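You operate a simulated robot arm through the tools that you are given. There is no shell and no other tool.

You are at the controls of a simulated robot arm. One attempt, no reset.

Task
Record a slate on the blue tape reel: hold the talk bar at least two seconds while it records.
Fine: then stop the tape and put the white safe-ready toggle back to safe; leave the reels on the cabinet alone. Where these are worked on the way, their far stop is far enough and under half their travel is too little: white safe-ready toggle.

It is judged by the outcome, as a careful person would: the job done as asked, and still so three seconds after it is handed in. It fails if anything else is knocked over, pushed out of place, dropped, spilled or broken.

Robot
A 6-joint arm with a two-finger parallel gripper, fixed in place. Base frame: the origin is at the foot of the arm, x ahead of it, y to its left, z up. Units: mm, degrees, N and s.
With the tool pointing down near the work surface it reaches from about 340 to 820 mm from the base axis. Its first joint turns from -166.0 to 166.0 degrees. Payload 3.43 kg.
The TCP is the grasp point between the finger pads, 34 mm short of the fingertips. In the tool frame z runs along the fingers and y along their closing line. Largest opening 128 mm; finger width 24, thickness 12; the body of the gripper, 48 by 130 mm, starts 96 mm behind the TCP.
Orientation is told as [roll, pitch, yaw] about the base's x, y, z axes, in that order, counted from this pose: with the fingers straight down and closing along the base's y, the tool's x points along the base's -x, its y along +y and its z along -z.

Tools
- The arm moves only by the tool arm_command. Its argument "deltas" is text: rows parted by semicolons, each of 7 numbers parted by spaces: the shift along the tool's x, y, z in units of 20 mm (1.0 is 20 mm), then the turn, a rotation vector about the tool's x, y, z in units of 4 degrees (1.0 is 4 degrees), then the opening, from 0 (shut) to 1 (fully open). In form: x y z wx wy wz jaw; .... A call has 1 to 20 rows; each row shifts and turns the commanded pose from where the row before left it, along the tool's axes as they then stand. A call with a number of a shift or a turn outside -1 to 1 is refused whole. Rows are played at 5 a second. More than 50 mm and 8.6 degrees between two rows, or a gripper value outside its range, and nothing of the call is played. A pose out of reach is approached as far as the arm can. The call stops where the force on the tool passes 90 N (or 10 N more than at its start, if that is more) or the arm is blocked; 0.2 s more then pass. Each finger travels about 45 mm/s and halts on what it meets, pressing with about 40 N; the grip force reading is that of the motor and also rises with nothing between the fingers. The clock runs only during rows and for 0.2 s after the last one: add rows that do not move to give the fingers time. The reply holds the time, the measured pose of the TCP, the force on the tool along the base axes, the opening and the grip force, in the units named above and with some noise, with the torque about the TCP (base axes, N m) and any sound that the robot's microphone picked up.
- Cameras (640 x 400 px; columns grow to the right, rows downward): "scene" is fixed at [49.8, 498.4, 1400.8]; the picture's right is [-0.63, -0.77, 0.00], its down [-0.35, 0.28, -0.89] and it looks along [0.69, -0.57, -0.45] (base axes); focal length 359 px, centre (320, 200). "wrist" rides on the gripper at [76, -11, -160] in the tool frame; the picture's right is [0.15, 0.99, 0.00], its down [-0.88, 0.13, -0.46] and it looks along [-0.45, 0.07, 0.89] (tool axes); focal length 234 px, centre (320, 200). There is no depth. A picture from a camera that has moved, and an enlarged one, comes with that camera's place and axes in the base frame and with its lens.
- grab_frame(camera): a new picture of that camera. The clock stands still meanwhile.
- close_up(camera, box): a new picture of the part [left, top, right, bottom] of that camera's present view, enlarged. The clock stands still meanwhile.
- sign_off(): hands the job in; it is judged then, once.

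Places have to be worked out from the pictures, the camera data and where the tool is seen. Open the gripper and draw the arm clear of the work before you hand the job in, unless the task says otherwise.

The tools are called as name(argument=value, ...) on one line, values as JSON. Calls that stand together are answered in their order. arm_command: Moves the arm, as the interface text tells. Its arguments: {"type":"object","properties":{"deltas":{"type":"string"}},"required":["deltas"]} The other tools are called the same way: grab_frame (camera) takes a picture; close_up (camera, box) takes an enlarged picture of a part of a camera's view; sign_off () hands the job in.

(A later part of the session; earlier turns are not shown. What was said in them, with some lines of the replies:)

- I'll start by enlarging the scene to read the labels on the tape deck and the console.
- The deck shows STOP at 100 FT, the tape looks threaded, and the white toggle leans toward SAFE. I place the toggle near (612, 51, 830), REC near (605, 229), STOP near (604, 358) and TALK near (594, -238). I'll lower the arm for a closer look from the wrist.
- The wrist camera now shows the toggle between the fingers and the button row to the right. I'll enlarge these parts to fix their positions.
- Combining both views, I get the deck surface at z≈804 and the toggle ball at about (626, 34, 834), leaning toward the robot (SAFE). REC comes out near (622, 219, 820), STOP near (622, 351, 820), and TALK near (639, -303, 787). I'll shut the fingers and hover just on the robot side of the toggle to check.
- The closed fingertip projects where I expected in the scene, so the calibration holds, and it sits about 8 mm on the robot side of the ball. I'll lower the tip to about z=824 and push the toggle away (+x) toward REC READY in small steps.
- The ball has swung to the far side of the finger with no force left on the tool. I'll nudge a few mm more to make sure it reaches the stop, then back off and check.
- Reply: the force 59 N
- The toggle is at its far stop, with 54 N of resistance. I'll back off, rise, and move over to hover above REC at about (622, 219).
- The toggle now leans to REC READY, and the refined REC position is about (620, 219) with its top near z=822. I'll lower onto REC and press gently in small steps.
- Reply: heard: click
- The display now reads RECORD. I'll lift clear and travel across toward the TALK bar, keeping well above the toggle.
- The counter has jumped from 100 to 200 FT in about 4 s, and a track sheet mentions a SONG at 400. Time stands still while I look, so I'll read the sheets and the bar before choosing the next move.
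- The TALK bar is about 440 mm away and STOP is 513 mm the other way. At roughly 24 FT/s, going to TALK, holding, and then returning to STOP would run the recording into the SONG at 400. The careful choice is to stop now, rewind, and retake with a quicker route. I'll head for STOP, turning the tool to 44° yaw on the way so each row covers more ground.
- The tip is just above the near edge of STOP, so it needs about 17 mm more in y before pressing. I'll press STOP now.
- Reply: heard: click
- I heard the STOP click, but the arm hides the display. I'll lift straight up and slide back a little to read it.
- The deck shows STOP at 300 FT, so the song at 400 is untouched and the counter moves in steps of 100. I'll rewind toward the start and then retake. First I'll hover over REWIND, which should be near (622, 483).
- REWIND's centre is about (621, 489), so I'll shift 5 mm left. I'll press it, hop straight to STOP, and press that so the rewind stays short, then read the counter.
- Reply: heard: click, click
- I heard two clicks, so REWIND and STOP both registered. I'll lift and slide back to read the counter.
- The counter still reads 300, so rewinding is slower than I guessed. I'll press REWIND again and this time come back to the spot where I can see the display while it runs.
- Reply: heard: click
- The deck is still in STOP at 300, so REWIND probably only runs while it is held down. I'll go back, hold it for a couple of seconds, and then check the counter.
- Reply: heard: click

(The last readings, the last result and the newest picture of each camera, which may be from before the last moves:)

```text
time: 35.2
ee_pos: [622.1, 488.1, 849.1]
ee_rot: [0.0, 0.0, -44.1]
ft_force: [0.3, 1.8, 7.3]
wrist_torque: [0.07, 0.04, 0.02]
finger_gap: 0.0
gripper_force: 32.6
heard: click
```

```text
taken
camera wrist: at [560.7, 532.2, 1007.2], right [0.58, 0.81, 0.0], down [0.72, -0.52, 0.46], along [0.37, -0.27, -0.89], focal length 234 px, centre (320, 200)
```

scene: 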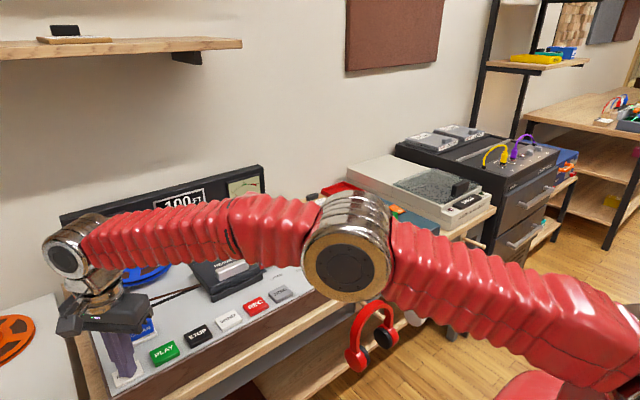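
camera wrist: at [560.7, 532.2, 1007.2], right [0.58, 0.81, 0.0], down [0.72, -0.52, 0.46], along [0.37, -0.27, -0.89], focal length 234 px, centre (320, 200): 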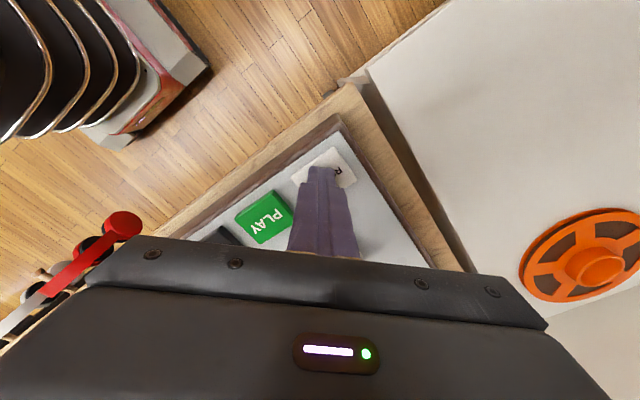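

The top of the counter is visible above the forearm. I'll zoom in to read it.

close_up(camera="scene", box=[140, 175, 220, 225])

```text
8.00 times, centred on (180, 200) of scene
camera zoom: at [49.8, 498.4, 1400.8], right [-0.63, -0.77, 0.0], down [-0.35, 0.28, -0.89], along [0.69, -0.57, -0.45], focal length 2875 px, centre (1440, 200)
```

zoom: 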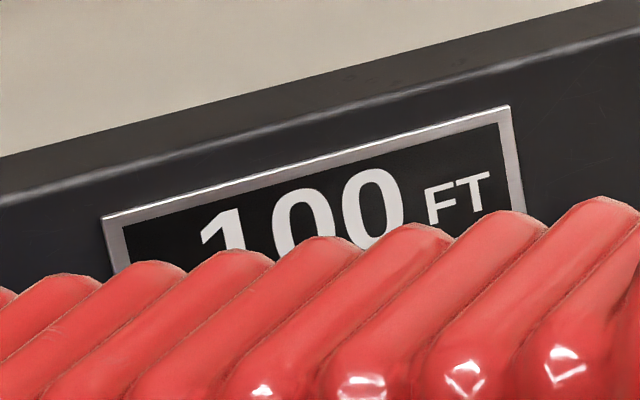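

It reads 100 FT after about 2 s of holding. I'll hold briefly once more and watch for the change below 100, so I gain recording room without running off the start.

arm_command(deltas="0 0 0 0 0 0 0")

close_up(camera="scene", box=[140, 175, 220, 225])

```text
time: 35.6
ee_pos: [622.5, 488.2, 849.0]
ee_rot: [-0.1, 0.0, -44.1]
ft_force: [0.2, 1.4, 7.6]
wrist_torque: [0.06, -0.03, -0.02]
finger_gap: 0.0
gripper_force: 32.6
```

```text
8.00 times, centred on (180, 200) of scene
camera zoom: at [49.8, 498.4, 1400.8], right [-0.63, -0.77, 0.0], down [-0.35, 0.28, -0.89], along [0.69, -0.57, -0.45], focal length 2875 px, centre (1440, 200)
```

zoom: 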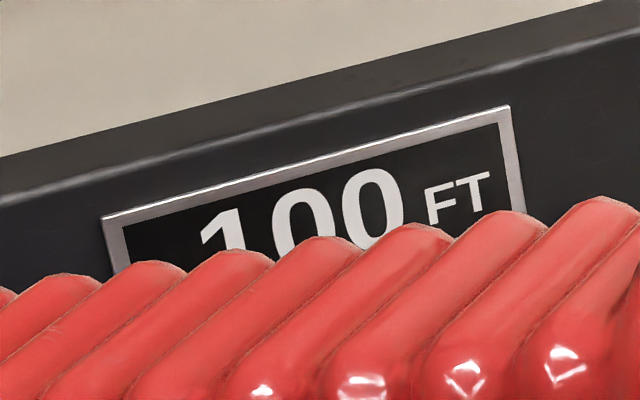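

It still reads 100, so I'll hold for another short step.

arm_command(deltas="0 0 0 0 0 0 0")

close_up(camera="scene", box=[140, 175, 220, 225])

```text
time: 36.0
ee_pos: [624.0, 488.0, 848.2]
ee_rot: [0.0, -0.1, -44.2]
ft_force: [0.1, 0.9, 6.9]
wrist_torque: [0.01, -0.03, 0.02]
finger_gap: 0.0
gripper_force: 33.0
```

```text
8.00 times, centred on (180, 200) of scene
camera zoom: at [49.8, 498.4, 1400.8], right [-0.63, -0.77, 0.0], down [-0.35, 0.28, -0.89], along [0.69, -0.57, -0.45], focal length 2875 px, centre (1440, 200)
```

zoom: 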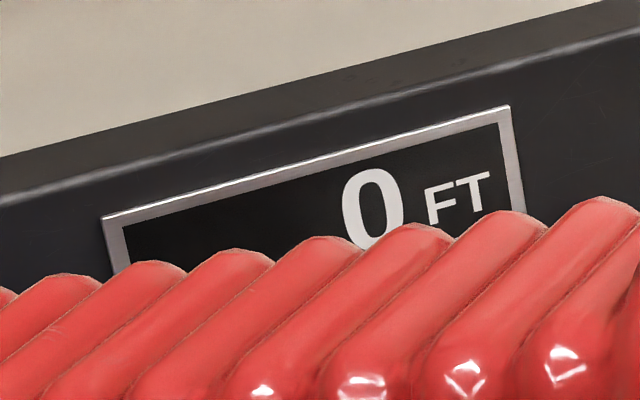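

The counter just rolled to 0 FT, so I'll release REWIND now. Before retaking, I'll go to the TALK bar and find its press depth with the tape stopped, so the real take is quick.

arm_command(deltas="0 0 -1 0 0 0 0; -0.966 -1 -0.65 0 0 0 0; -0.966 -1 -0.65 0 0 0 0; -0.966 -1 0 0 0 0 0; -0.966 -1 0 0 0 0 0; -0.966 -1 0 0 0 0 0; -0.966 -1 0 0 0 0 0; -0.966 -1 0 0 0 0 0; -0.966 -1 0 0 0 0 0; -0.966 -1 0 0 0 0 0; -0.966 -1 0 0 0 0 0; -0.966 -1 0 0 0 0 0; -0.966 -1 0 0 0 0 0; -0.966 -1 0 0 0 0 0; -0.966 -1 0 0 0 0 0; -0.966 -1 0 0 0 0 0; -0.966 -1 0 0 0 0 0; -0.966 -1 0 0 0 0 0; -0.966 -1 0 0 0 0 0; -0.966 -1 0 0 0 0 0")

arm_command(deltas="-0.966 -1 0 0 0 0 0; -0.966 -1 0 0 0 0 0; -0.966 -1 0 0 0 0 0; -0.966 -1 0.3 0 0 0 0; -0.966 -1 0.4 0 0 0 0; -0.966 -1 0.5 0 0 0 0; -0.966 -1 0.5 0 0 0 0; -0.396 0.382 0.5 0 0 0 0; 0 0 0 0 0 0 0")

grab_frame(camera="wrist")

grab_frame(camera="scene")

close_up(camera="scene", box=[340, 190, 460, 265])

close_up(camera="scene", box=[60, 160, 260, 285])

```text
time: 40.2
ee_pos: [623.0, -40.4, 894.7]
ee_rot: [0.0, -0.1, -44.1]
ft_force: [0.3, -0.4, 0.3]
wrist_torque: [0.05, -0.04, -0.02]
finger_gap: 0.1
gripper_force: 33.3
```

```text
time: 42.2
ee_pos: [633.3, -234.1, 850.8]
ee_rot: [0.0, 0.0, -44.0]
ft_force: [-0.2, -0.2, 0.7]
wrist_torque: [-0.01, 0.01, -0.01]
finger_gap: 0.1
gripper_force: 33.3
```

```text
taken
camera wrist: at [570.5, -190.6, 1008.3], right [0.58, 0.81, 0.0], down [0.72, -0.52, 0.46], along [0.37, -0.27, -0.89], focal length 234 px, centre (320, 200)
```

wrist: 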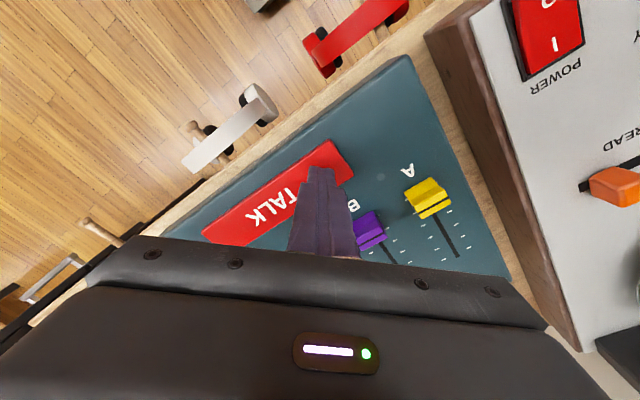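

```text
taken
```

scene: 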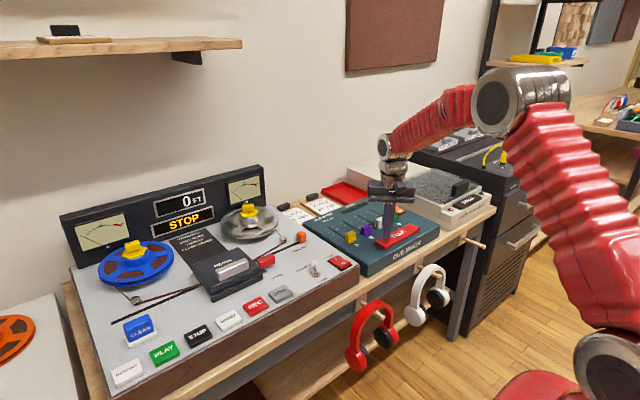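

```text
5.33 times, centred on (400, 228) of scene
camera zoom: at [49.8, 498.4, 1400.8], right [-0.63, -0.77, 0.0], down [-0.35, 0.28, -0.89], along [0.69, -0.57, -0.45], focal length 1917 px, centre (-107, 53)
```

zoom: 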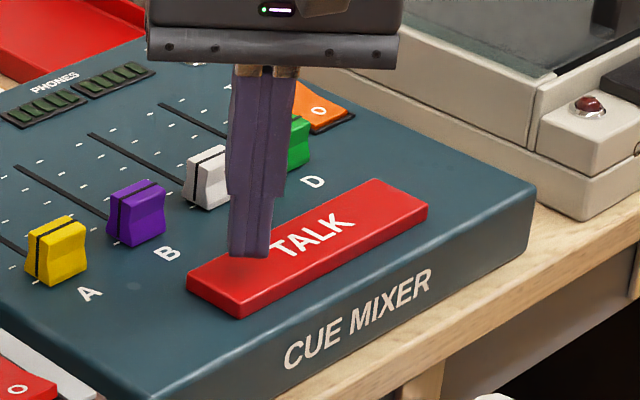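

```text
3.20 times, centred on (160, 222) of scene
camera zoom: at [49.8, 498.4, 1400.8], right [-0.63, -0.77, 0.0], down [-0.35, 0.28, -0.89], along [0.69, -0.57, -0.45], focal length 1150 px, centre (832, 128)
```

zoom: 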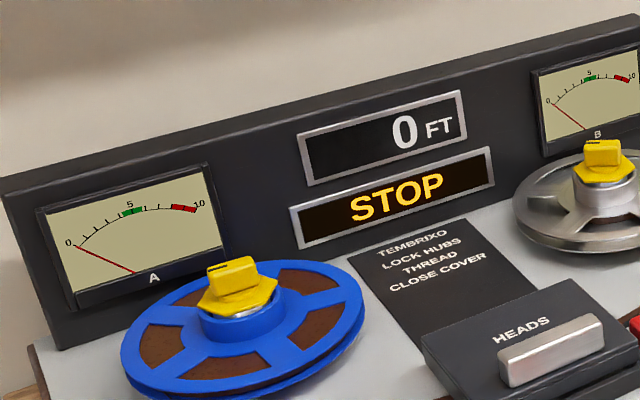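

The deck reads STOP at 0 FT and the tip is above the near part of the TALK bar. I'll lower in small steps, tape stopped, to find the depth where the bar engages.

arm_command(deltas="0 0 0.9 0 0 0 0; 0 0 0.35 0 0 0 0; 0 0 0.2 0 0 0 0")

close_up(camera="scene", box=[300, 170, 460, 270])

```text
time: 43.0
ee_pos: [632.4, -234.6, 823.8]
ee_rot: [0.1, -0.2, -44.0]
ft_force: [-8.4, 5.2, 33.5]
wrist_torque: [0.23, 0.42, -0.04]
finger_gap: 0.0
gripper_force: 33.3
heard: click
```

```text
4.00 times, centred on (380, 220) of scene
camera zoom: at [49.8, 498.4, 1400.8], right [-0.63, -0.77, 0.0], down [-0.35, 0.28, -0.89], along [0.69, -0.57, -0.45], focal length 1438 px, centre (80, 120)
```

zoom: 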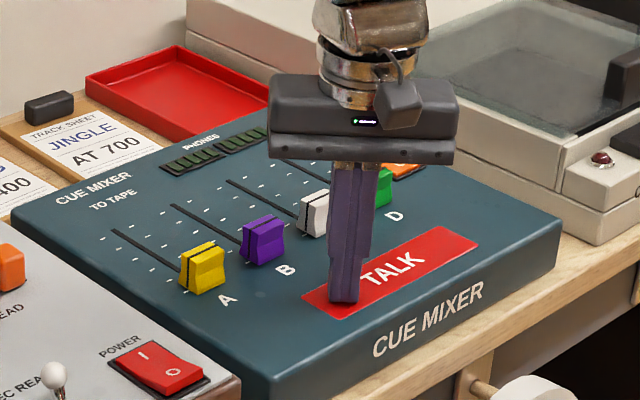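

The bar clicked and bottomed out at TCP z≈824 near y=-235. I'll now go back and hover just above REC, ready for the take.

arm_command(deltas="0 0 -1 0 0 0 0; 0.966 1 -1 0 0 0 0; 0.966 1 -1 0 0 0 0; 0.966 1 -1 0 0 0 0; 0.966 1 0 0 0 0 0; 0.966 1 0 0 0 0 0; 0.966 1 0 0 0 0 0; 0.966 1 0 0 0 0 0; 0.966 1 0 0 0 0 0; 0.966 1 0 0 0 0 0; 0.966 1 0 0 0 0 0; 0.966 1 0 0 0 0 0; 0.966 1 0 0 0 0 0; 0.966 1 0.45 0 0 0 0; 0.966 1 0.45 0 0 0 0; 0.966 1 0.45 0 0 0 0; 0.966 1 0.45 0 0 0 0; 0.77 -0.16 0 0 0 0 0; 0 0 0 0 0 0 0")

grab_frame(camera="wrist")

grab_frame(camera="scene")

close_up(camera="scene", box=[180, 240, 340, 340])

```text
time: 47.0
ee_pos: [620.9, 219.0, 865.4]
ee_rot: [0.0, 0.0, -43.9]
ft_force: [0.0, -0.6, 0.1]
wrist_torque: [0.0, 0.0, -0.02]
finger_gap: 0.1
gripper_force: 33.3
```

```text
taken
camera wrist: at [558.1, 262.6, 1023.8], right [0.58, 0.81, 0.0], down [0.72, -0.52, 0.46], along [0.37, -0.27, -0.89], focal length 234 px, centre (320, 200)
```

wrist: 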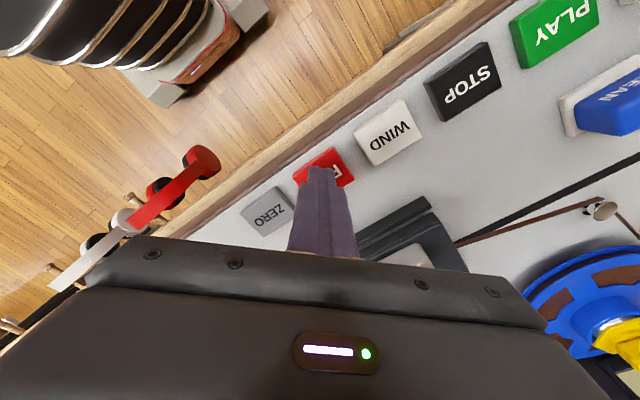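

```text
taken
```

scene: 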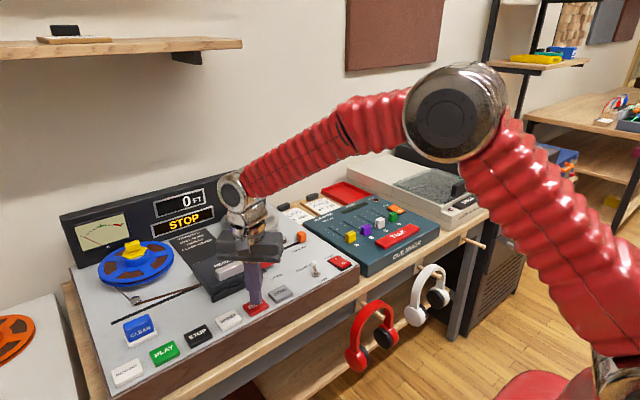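

```text
4.00 times, centred on (260, 290) of scene
camera zoom: at [49.8, 498.4, 1400.8], right [-0.63, -0.77, 0.0], down [-0.35, 0.28, -0.89], along [0.69, -0.57, -0.45], focal length 1438 px, centre (560, -160)
```

zoom: 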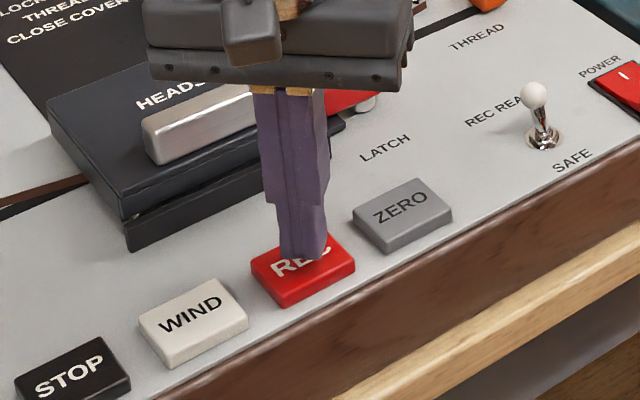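

The deck is stopped at 0 FT, the toggle is on REC READY, and the fingers are over REC. I'll press REC and run the fast route to just above the TALK bar in one call.

arm_command(deltas="0 0 0.4 0 0 0 0; 0 0 0.38 0 0 0 0; 0 0 -1 0 0 0 0; -0.995 -0.972 -0.8 0 0 0 0; -0.995 -0.972 -0.3 0 0 0 0; -0.995 -0.972 0 0 0 0 0; -0.995 -0.972 0 0 0 0 0; -0.995 -0.972 0 0 0 0 0; -0.995 -0.972 0 0 0 0 0; -0.995 -0.972 0 0 0 0 0; -0.995 -0.972 0 0 0 0 0; -0.995 -0.972 0 0 0 0 0; -0.995 -0.972 0.4 0 0 0 0; -0.995 -0.972 0.4 0 0 0 0; -0.995 -0.972 0.4 0 0 0 0; -0.995 -0.972 0.4 0 0 0 0; -0.995 -0.972 0.4 0 0 0 0; -0.995 -0.972 0.4 0 0 0 0; -0.995 -0.972 0.4 0 0 0 0; -0.28 -0.29 0.2 0 0 0 0")

close_up(camera="scene", box=[60, 160, 260, 285])

close_up(camera="scene", box=[300, 170, 460, 270])

```text
time: 51.2
ee_pos: [634.2, -233.9, 831.1]
ee_rot: [0.0, 0.0, -44.1]
ft_force: [-0.3, 1.9, 1.5]
wrist_torque: [0.06, 0.02, -0.01]
finger_gap: 0.2
gripper_force: 33.4
heard: click, click
```

```text
3.20 times, centred on (160, 222) of scene
camera zoom: at [49.8, 498.4, 1400.8], right [-0.63, -0.77, 0.0], down [-0.35, 0.28, -0.89], along [0.69, -0.57, -0.45], focal length 1150 px, centre (832, 128)
```

zoom: 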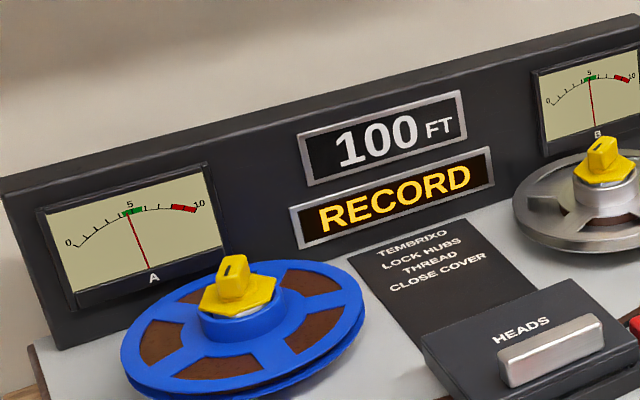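

```text
4.00 times, centred on (380, 220) of scene
camera zoom: at [49.8, 498.4, 1400.8], right [-0.63, -0.77, 0.0], down [-0.35, 0.28, -0.89], along [0.69, -0.57, -0.45], focal length 1438 px, centre (80, 120)
```

zoom: 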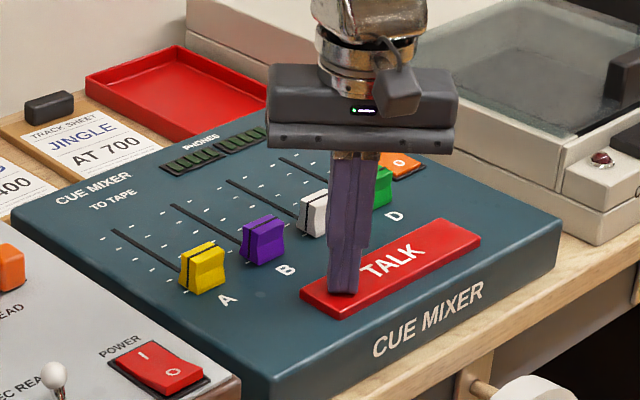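

It is recording at 100 FT, the talk bar is already engaged, and both VU meters sit in the green. I'll press slightly deeper and hold for about 2.5 s.

arm_command(deltas="0 0 0.2 0 0 0 0; 0 0 0.15 0 0 0 0; 0 0 0 0 0 0 0; 0 0 0 0 0 0 0; 0 0 0 0 0 0 0; 0 0 0 0 0 0 0; 0 0 0 0 0 0 0; 0 0 0 0 0 0 0; 0 0 0 0 0 0 0; 0 0 0 0 0 0 0; 0 0 0 0 0 0 0; 0 0 0 0 0 0 0")

close_up(camera="scene", box=[60, 160, 260, 285])

close_up(camera="scene", box=[300, 170, 460, 270])

```text
time: 53.8
ee_pos: [633.7, -233.2, 825.1]
ee_rot: [0.2, -0.2, -44.0]
ft_force: [5.7, -3.5, 22.5]
wrist_torque: [-0.08, -0.2, -0.01]
finger_gap: 0.0
gripper_force: 33.1
```

```text
3.20 times, centred on (160, 222) of scene
camera zoom: at [49.8, 498.4, 1400.8], right [-0.63, -0.77, 0.0], down [-0.35, 0.28, -0.89], along [0.69, -0.57, -0.45], focal length 1150 px, centre (832, 128)
```

zoom: 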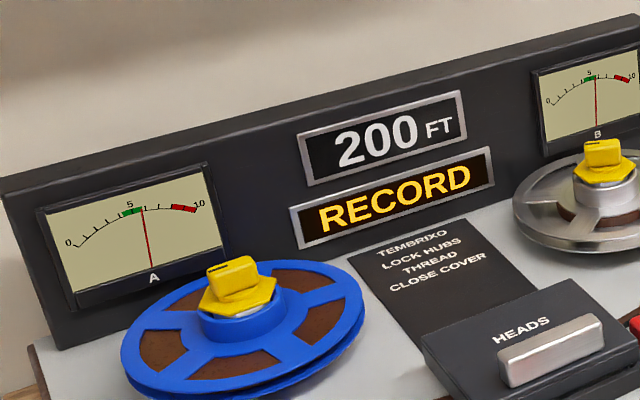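

```text
4.00 times, centred on (380, 220) of scene
camera zoom: at [49.8, 498.4, 1400.8], right [-0.63, -0.77, 0.0], down [-0.35, 0.28, -0.89], along [0.69, -0.57, -0.45], focal length 1438 px, centre (80, 120)
```

zoom: 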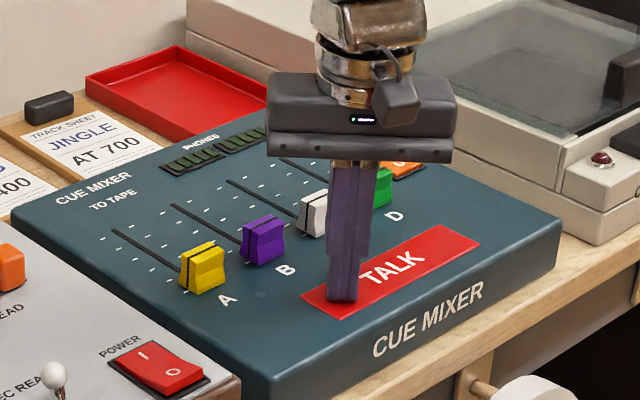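

The bar was held for about 2.6 s with the meters active, and the counter reads 200 FT. I'll lift and take the fast route to STOP.

arm_command(deltas="0 0 -1 0 0 0 0; 0.986 0.981 -1 0 0 0 0; 0.986 0.981 -1 0 0 0 0; 0.986 0.981 -0.5 0 0 0 0; 0.986 0.981 0 0 0 0 0; 0.986 0.981 0 0 0 0 0; 0.986 0.981 0 0 0 0 0; 0.986 0.981 0 0 0 0 0; 0.986 0.981 0 0 0 0 0; 0.986 0.981 0 0 0 0 0; 0.986 0.981 0 0 0 0 0; 0.986 0.981 0 0 0 0 0; 0.986 0.981 0 0 0 0 0; 0.986 0.981 0.19 0 0 0 0; 0.986 0.981 0.19 0 0 0 0; 0.986 0.981 0.19 0 0 0 0; 0.986 0.981 0.19 0 0 0 0; 0.986 0.981 0.19 0 0 0 0; 0.986 0.981 0.19 0 0 0 0; 0.986 0.981 0.19 0 0 0 0")

close_up(camera="scene", box=[120, 170, 280, 270])

```text
time: 58.0
ee_pos: [623.1, 294.7, 869.0]
ee_rot: [-0.1, 0.0, -44.1]
ft_force: [-0.5, -0.4, 0.2]
wrist_torque: [0.0, 0.04, -0.03]
finger_gap: 0.4
gripper_force: 32.9
```

```text
4.00 times, centred on (200, 220) of scene
camera zoom: at [49.8, 498.4, 1400.8], right [-0.63, -0.77, 0.0], down [-0.35, 0.28, -0.89], along [0.69, -0.57, -0.45], focal length 1438 px, centre (800, 120)
```

zoom: 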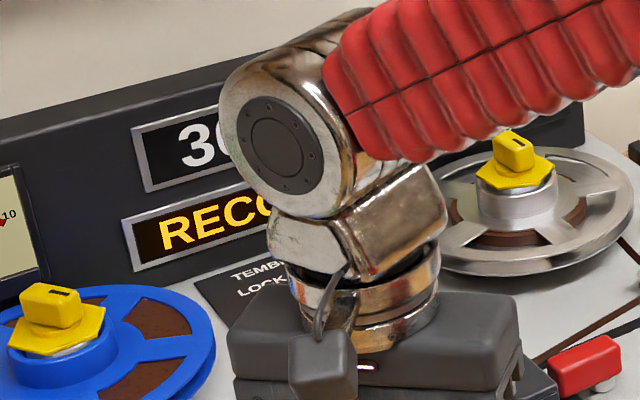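

The counter shows 300 and it is still recording, well before 400 by timing. I'll press STOP now.

arm_command(deltas="0.986 0.981 0.2 0 0 0 0; 0.986 0.981 0.3 0 0 0 0; 0 0 0.5 0 0 0 0")

close_up(camera="scene", box=[120, 170, 280, 270])

close_up(camera="scene", box=[120, 270, 280, 370])

```text
time: 58.8
ee_pos: [622.3, 350.2, 848.0]
ee_rot: [0.0, 0.0, -44.1]
ft_force: [-2.5, -1.8, 8.0]
wrist_torque: [0.0, 0.06, 0.01]
finger_gap: 0.2
gripper_force: 33.0
heard: click
```

```text
4.00 times, centred on (200, 220) of scene
camera zoom: at [49.8, 498.4, 1400.8], right [-0.63, -0.77, 0.0], down [-0.35, 0.28, -0.89], along [0.69, -0.57, -0.45], focal length 1438 px, centre (800, 120)
```

zoom: 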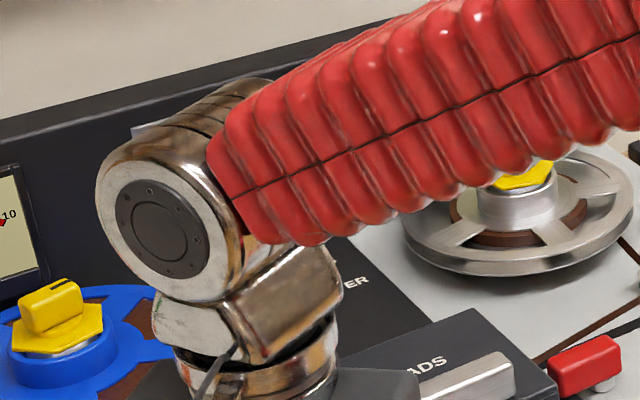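

```text
4.00 times, centred on (200, 320) of scene
camera zoom: at [49.8, 498.4, 1400.8], right [-0.63, -0.77, 0.0], down [-0.35, 0.28, -0.89], along [0.69, -0.57, -0.45], focal length 1438 px, centre (800, -280)
```

zoom: 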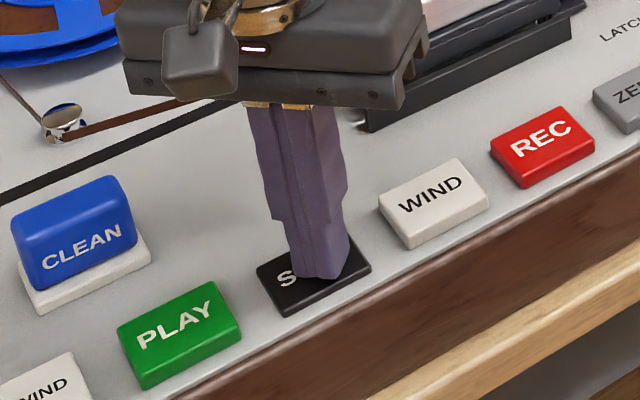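

I heard the STOP click. I'll lift away and move back toward the toggle, checking the display on the way.

arm_command(deltas="0 0 -1 0 0 0 0; 0 0 -1 0 0 0 0; 0 0 -1 0 0 0 0; -0.966 -1 0 0 0 0 0; -0.966 -1 0 0 0 0 0; -0.966 -1 0 0 0 0 0; -0.966 -1 0 0 0 0 0; -0.966 -1 0 0 0 0 0; -0.966 -1 0 0 0 0 0; -0.966 -1 0 0 0 0 0; -0.966 -1 0 0 0 0 0; -0.966 -1 0 0 0 0 0; -0.966 -1 0 0 0 0 0; -0.966 -1 0 0 0 0 0")

close_up(camera="scene", box=[60, 160, 260, 285])

```text
time: 61.8
ee_pos: [621.4, 43.9, 907.8]
ee_rot: [0.0, 0.0, -44.0]
ft_force: [0.7, -0.9, -0.3]
wrist_torque: [0.02, 0.02, 0.01]
finger_gap: 0.0
gripper_force: 33.1
```

```text
3.20 times, centred on (160, 222) of scene
camera zoom: at [49.8, 498.4, 1400.8], right [-0.63, -0.77, 0.0], down [-0.35, 0.28, -0.89], along [0.69, -0.57, -0.45], focal length 1150 px, centre (832, 128)
```

zoom: 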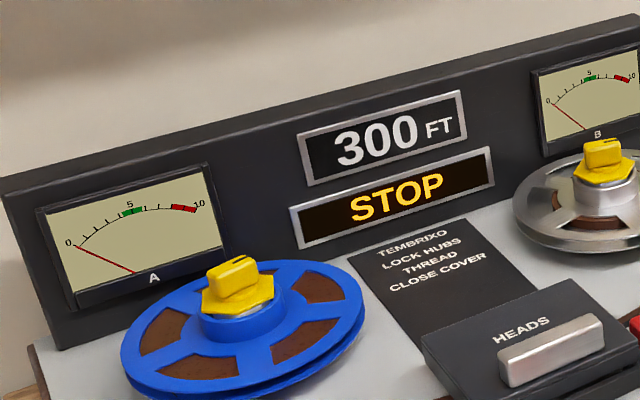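

STOP is confirmed at 300 FT with the meters at rest. I'll turn the tool back to zero yaw and hover on the far side of the toggle (x≈676).

arm_command(deltas="0 0 0 0 0 -1 0; 0 0 0 0 0 -1 0; 0 0 0 0 0 -1 0; 0 0 0 0 0 -1 0; 0 0 0 0 0 -1 0; 0 0 0 0 0 -1 0; 0 0 0 0 0 -1 0; 0 0 0 0 0 -1 0; 0 0 0 0 0 -1 0; 0 0 0 0 0 -1 0; 0 0 0 0 0 -1 0; -0.9 -0.25 0 0 0 0 0; -0.9 -0.24 0 0 0 0 0; -0.93 0 0 0 0 0 0; 0 0 0.6 0 0 0 0; 0 0 0 0 0 0 0")

grab_frame(camera="wrist")

close_up(camera="scene", box=[240, 210, 400, 310])

```text
time: 65.2
ee_pos: [677.5, 33.5, 896.7]
ee_rot: [0.0, 0.1, 0.1]
ft_force: [0.3, 0.1, 0.3]
wrist_torque: [0.01, -0.01, -0.01]
finger_gap: 0.0
gripper_force: 33.0
```

```text
taken
camera wrist: at [601.0, 22.4, 1054.2], right [-0.15, 0.99, 0.0], down [0.88, 0.13, 0.45], along [0.45, 0.07, -0.89], focal length 234 px, centre (320, 200)
```

wrist: 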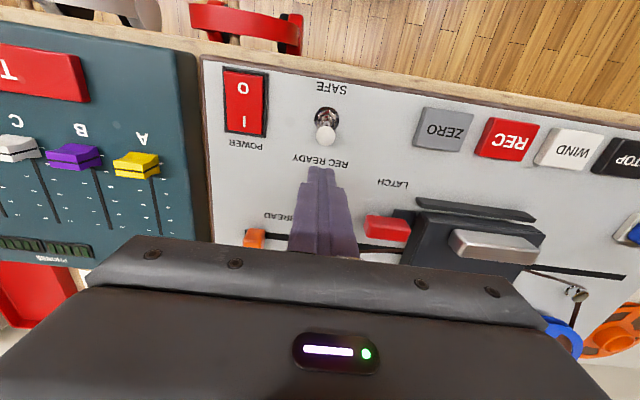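

```text
4.00 times, centred on (320, 260) of scene
camera zoom: at [49.8, 498.4, 1400.8], right [-0.63, -0.77, 0.0], down [-0.35, 0.28, -0.89], along [0.69, -0.57, -0.45], focal length 1438 px, centre (320, -40)
```

zoom: 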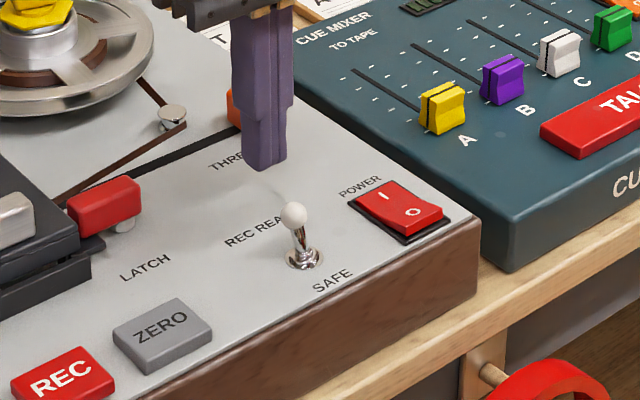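

The ball is at about (644, 34, 834) in the READY position and the fingers are 12 mm beyond it. I'll lower and push it back toward the robot to SAFE.

arm_command(deltas="0 0 0.97 0 0 0 0; 0 0 0.97 0 0 0 0; 0.6 0 0 0 0 0 0; 0.4 0 0 0 0 0 0; 0.3 0 0 0 0 0 0; 0.25 0 0 0 0 0 0; 0 0 0 0 0 0 0")

close_up(camera="scene", box=[270, 230, 370, 292])

```text
time: 66.8
ee_pos: [647.2, 35.0, 857.5]
ee_rot: [0.1, -0.2, -0.1]
ft_force: [16.0, -0.7, 0.6]
wrist_torque: [-0.05, -0.52, -0.05]
finger_gap: 0.1
gripper_force: 32.6
```

```text
6.40 times, centred on (320, 261) of scene
camera zoom: at [49.8, 498.4, 1400.8], right [-0.63, -0.77, 0.0], down [-0.35, 0.28, -0.89], along [0.69, -0.57, -0.45], focal length 2300 px, centre (320, -190)
```

zoom: 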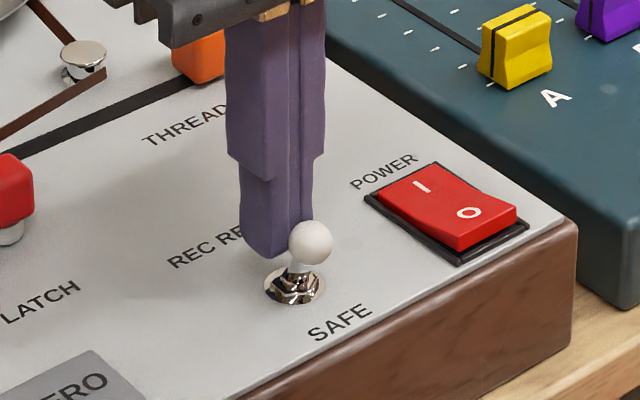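

The toggle is against its SAFE stop with 16 N on the tool. I'll back off, rise well clear, and open the gripper on the way up.

arm_command(deltas="-0.5 0 0 0 0 0 0; -0.3 0 0 0 0 0 0; 0 0 -1 0 0 0 0; 0 0 -1 0 0 0 0; 0 0 -1 0 0 0 0; 0.5 0 -1 0 0 0 0.2; 0.8 0 -1 0 0 0 0.5; 0.8 0 -1 0 0 0 1; 0.8 0 -1 0 0 0 1; 0.8 0 -1 0 0 0 1; 0.8 0 -1 0 0 0 1; 0.8 0 -1 0 0 0 1; 0.8 0 -1 0 0 0 1; 0.8 0 -1 0 0 0 1; 0 0 -0.5 0 0 0 1; 0 0 0 0 0 0 1")

grab_frame(camera="scene")

close_up(camera="scene", box=[240, 210, 400, 310])

close_up(camera="scene", box=[60, 160, 260, 285])

grab_frame(camera="wrist")

```text
time: 70.2
ee_pos: [523.7, 34.2, 1107.2]
ee_rot: [0.0, 0.0, -0.1]
ft_force: [0.2, 0.6, 0.1]
wrist_torque: [-0.04, -0.01, -0.01]
finger_gap: 127.8
gripper_force: 0.1
```

```text
taken
```

scene: 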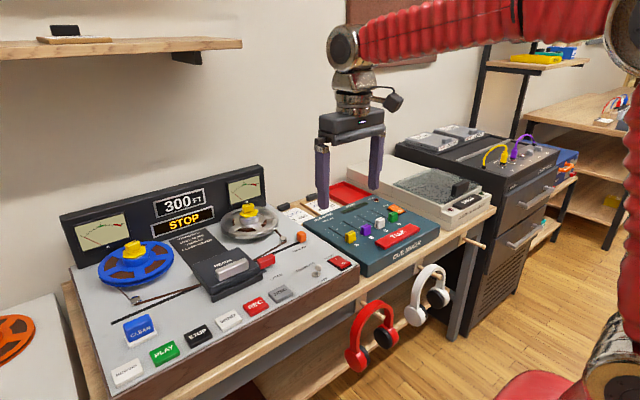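

```text
4.00 times, centred on (320, 260) of scene
camera zoom: at [49.8, 498.4, 1400.8], right [-0.63, -0.77, 0.0], down [-0.35, 0.28, -0.89], along [0.69, -0.57, -0.45], focal length 1438 px, centre (320, -40)
```

zoom: 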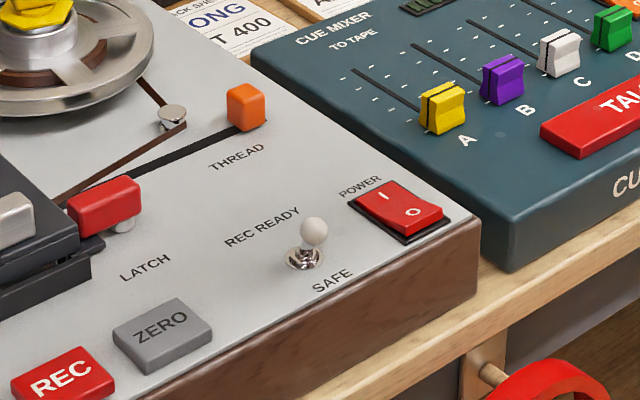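

```text
3.20 times, centred on (160, 222) of scene
camera zoom: at [49.8, 498.4, 1400.8], right [-0.63, -0.77, 0.0], down [-0.35, 0.28, -0.89], along [0.69, -0.57, -0.45], focal length 1150 px, centre (832, 128)
```

zoom: 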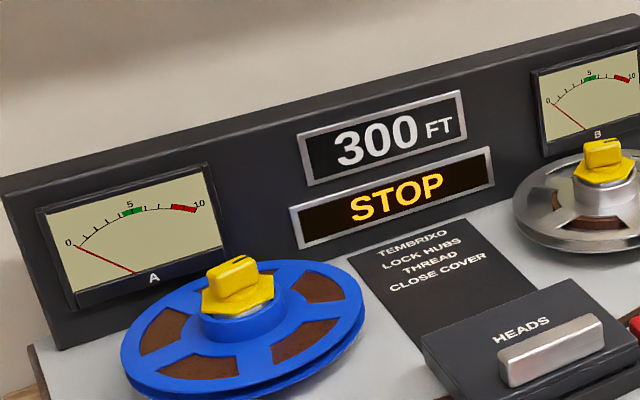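

```text
taken
camera wrist: at [447.4, 22.9, 1265.8], right [-0.15, 0.99, 0.0], down [0.88, 0.13, 0.46], along [0.45, 0.07, -0.89], focal length 234 px, centre (320, 200)
```

wrist: 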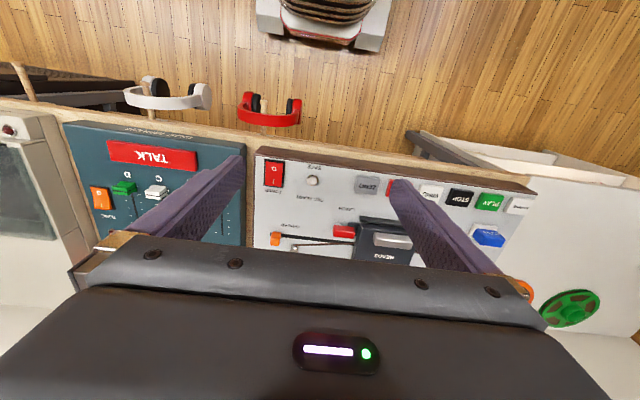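

The toggle is back at SAFE, the deck shows STOP at 300 FT (before the song at 400), the TALK bar is up, and nothing else has moved. The gripper is open and clear of the work, so I'm handing the job in.

sign_off()

```text
The job is handed in.
```

The slate is on the blue reel. I held the talk bar for about 2.6 seconds while the deck was recording, and both meters showed level. The tape is stopped, the white toggle is back at SAFE, and the reels on the cabinet were not touched.

- **Two takes:** I stopped the first recording before reaching the talk bar, because finishing it would have run into the song listed at 400 FT. I then rewound from 300 FT to 0 FT and recorded the slate from there.
- **Tape erased:** The two takes recorded over everything from about 0 to 300 FT. The track sheets list nothing before 400 FT. The tape now sits at 300 FT, not the 100 FT where it started.
- **Counter accuracy:** The counter only shows hundreds, so I can't give the exact stopping point. It never showed 400 FT.
- **Talk bar test:** I also pressed the talk bar once with the tape stopped, to find how far it travels.
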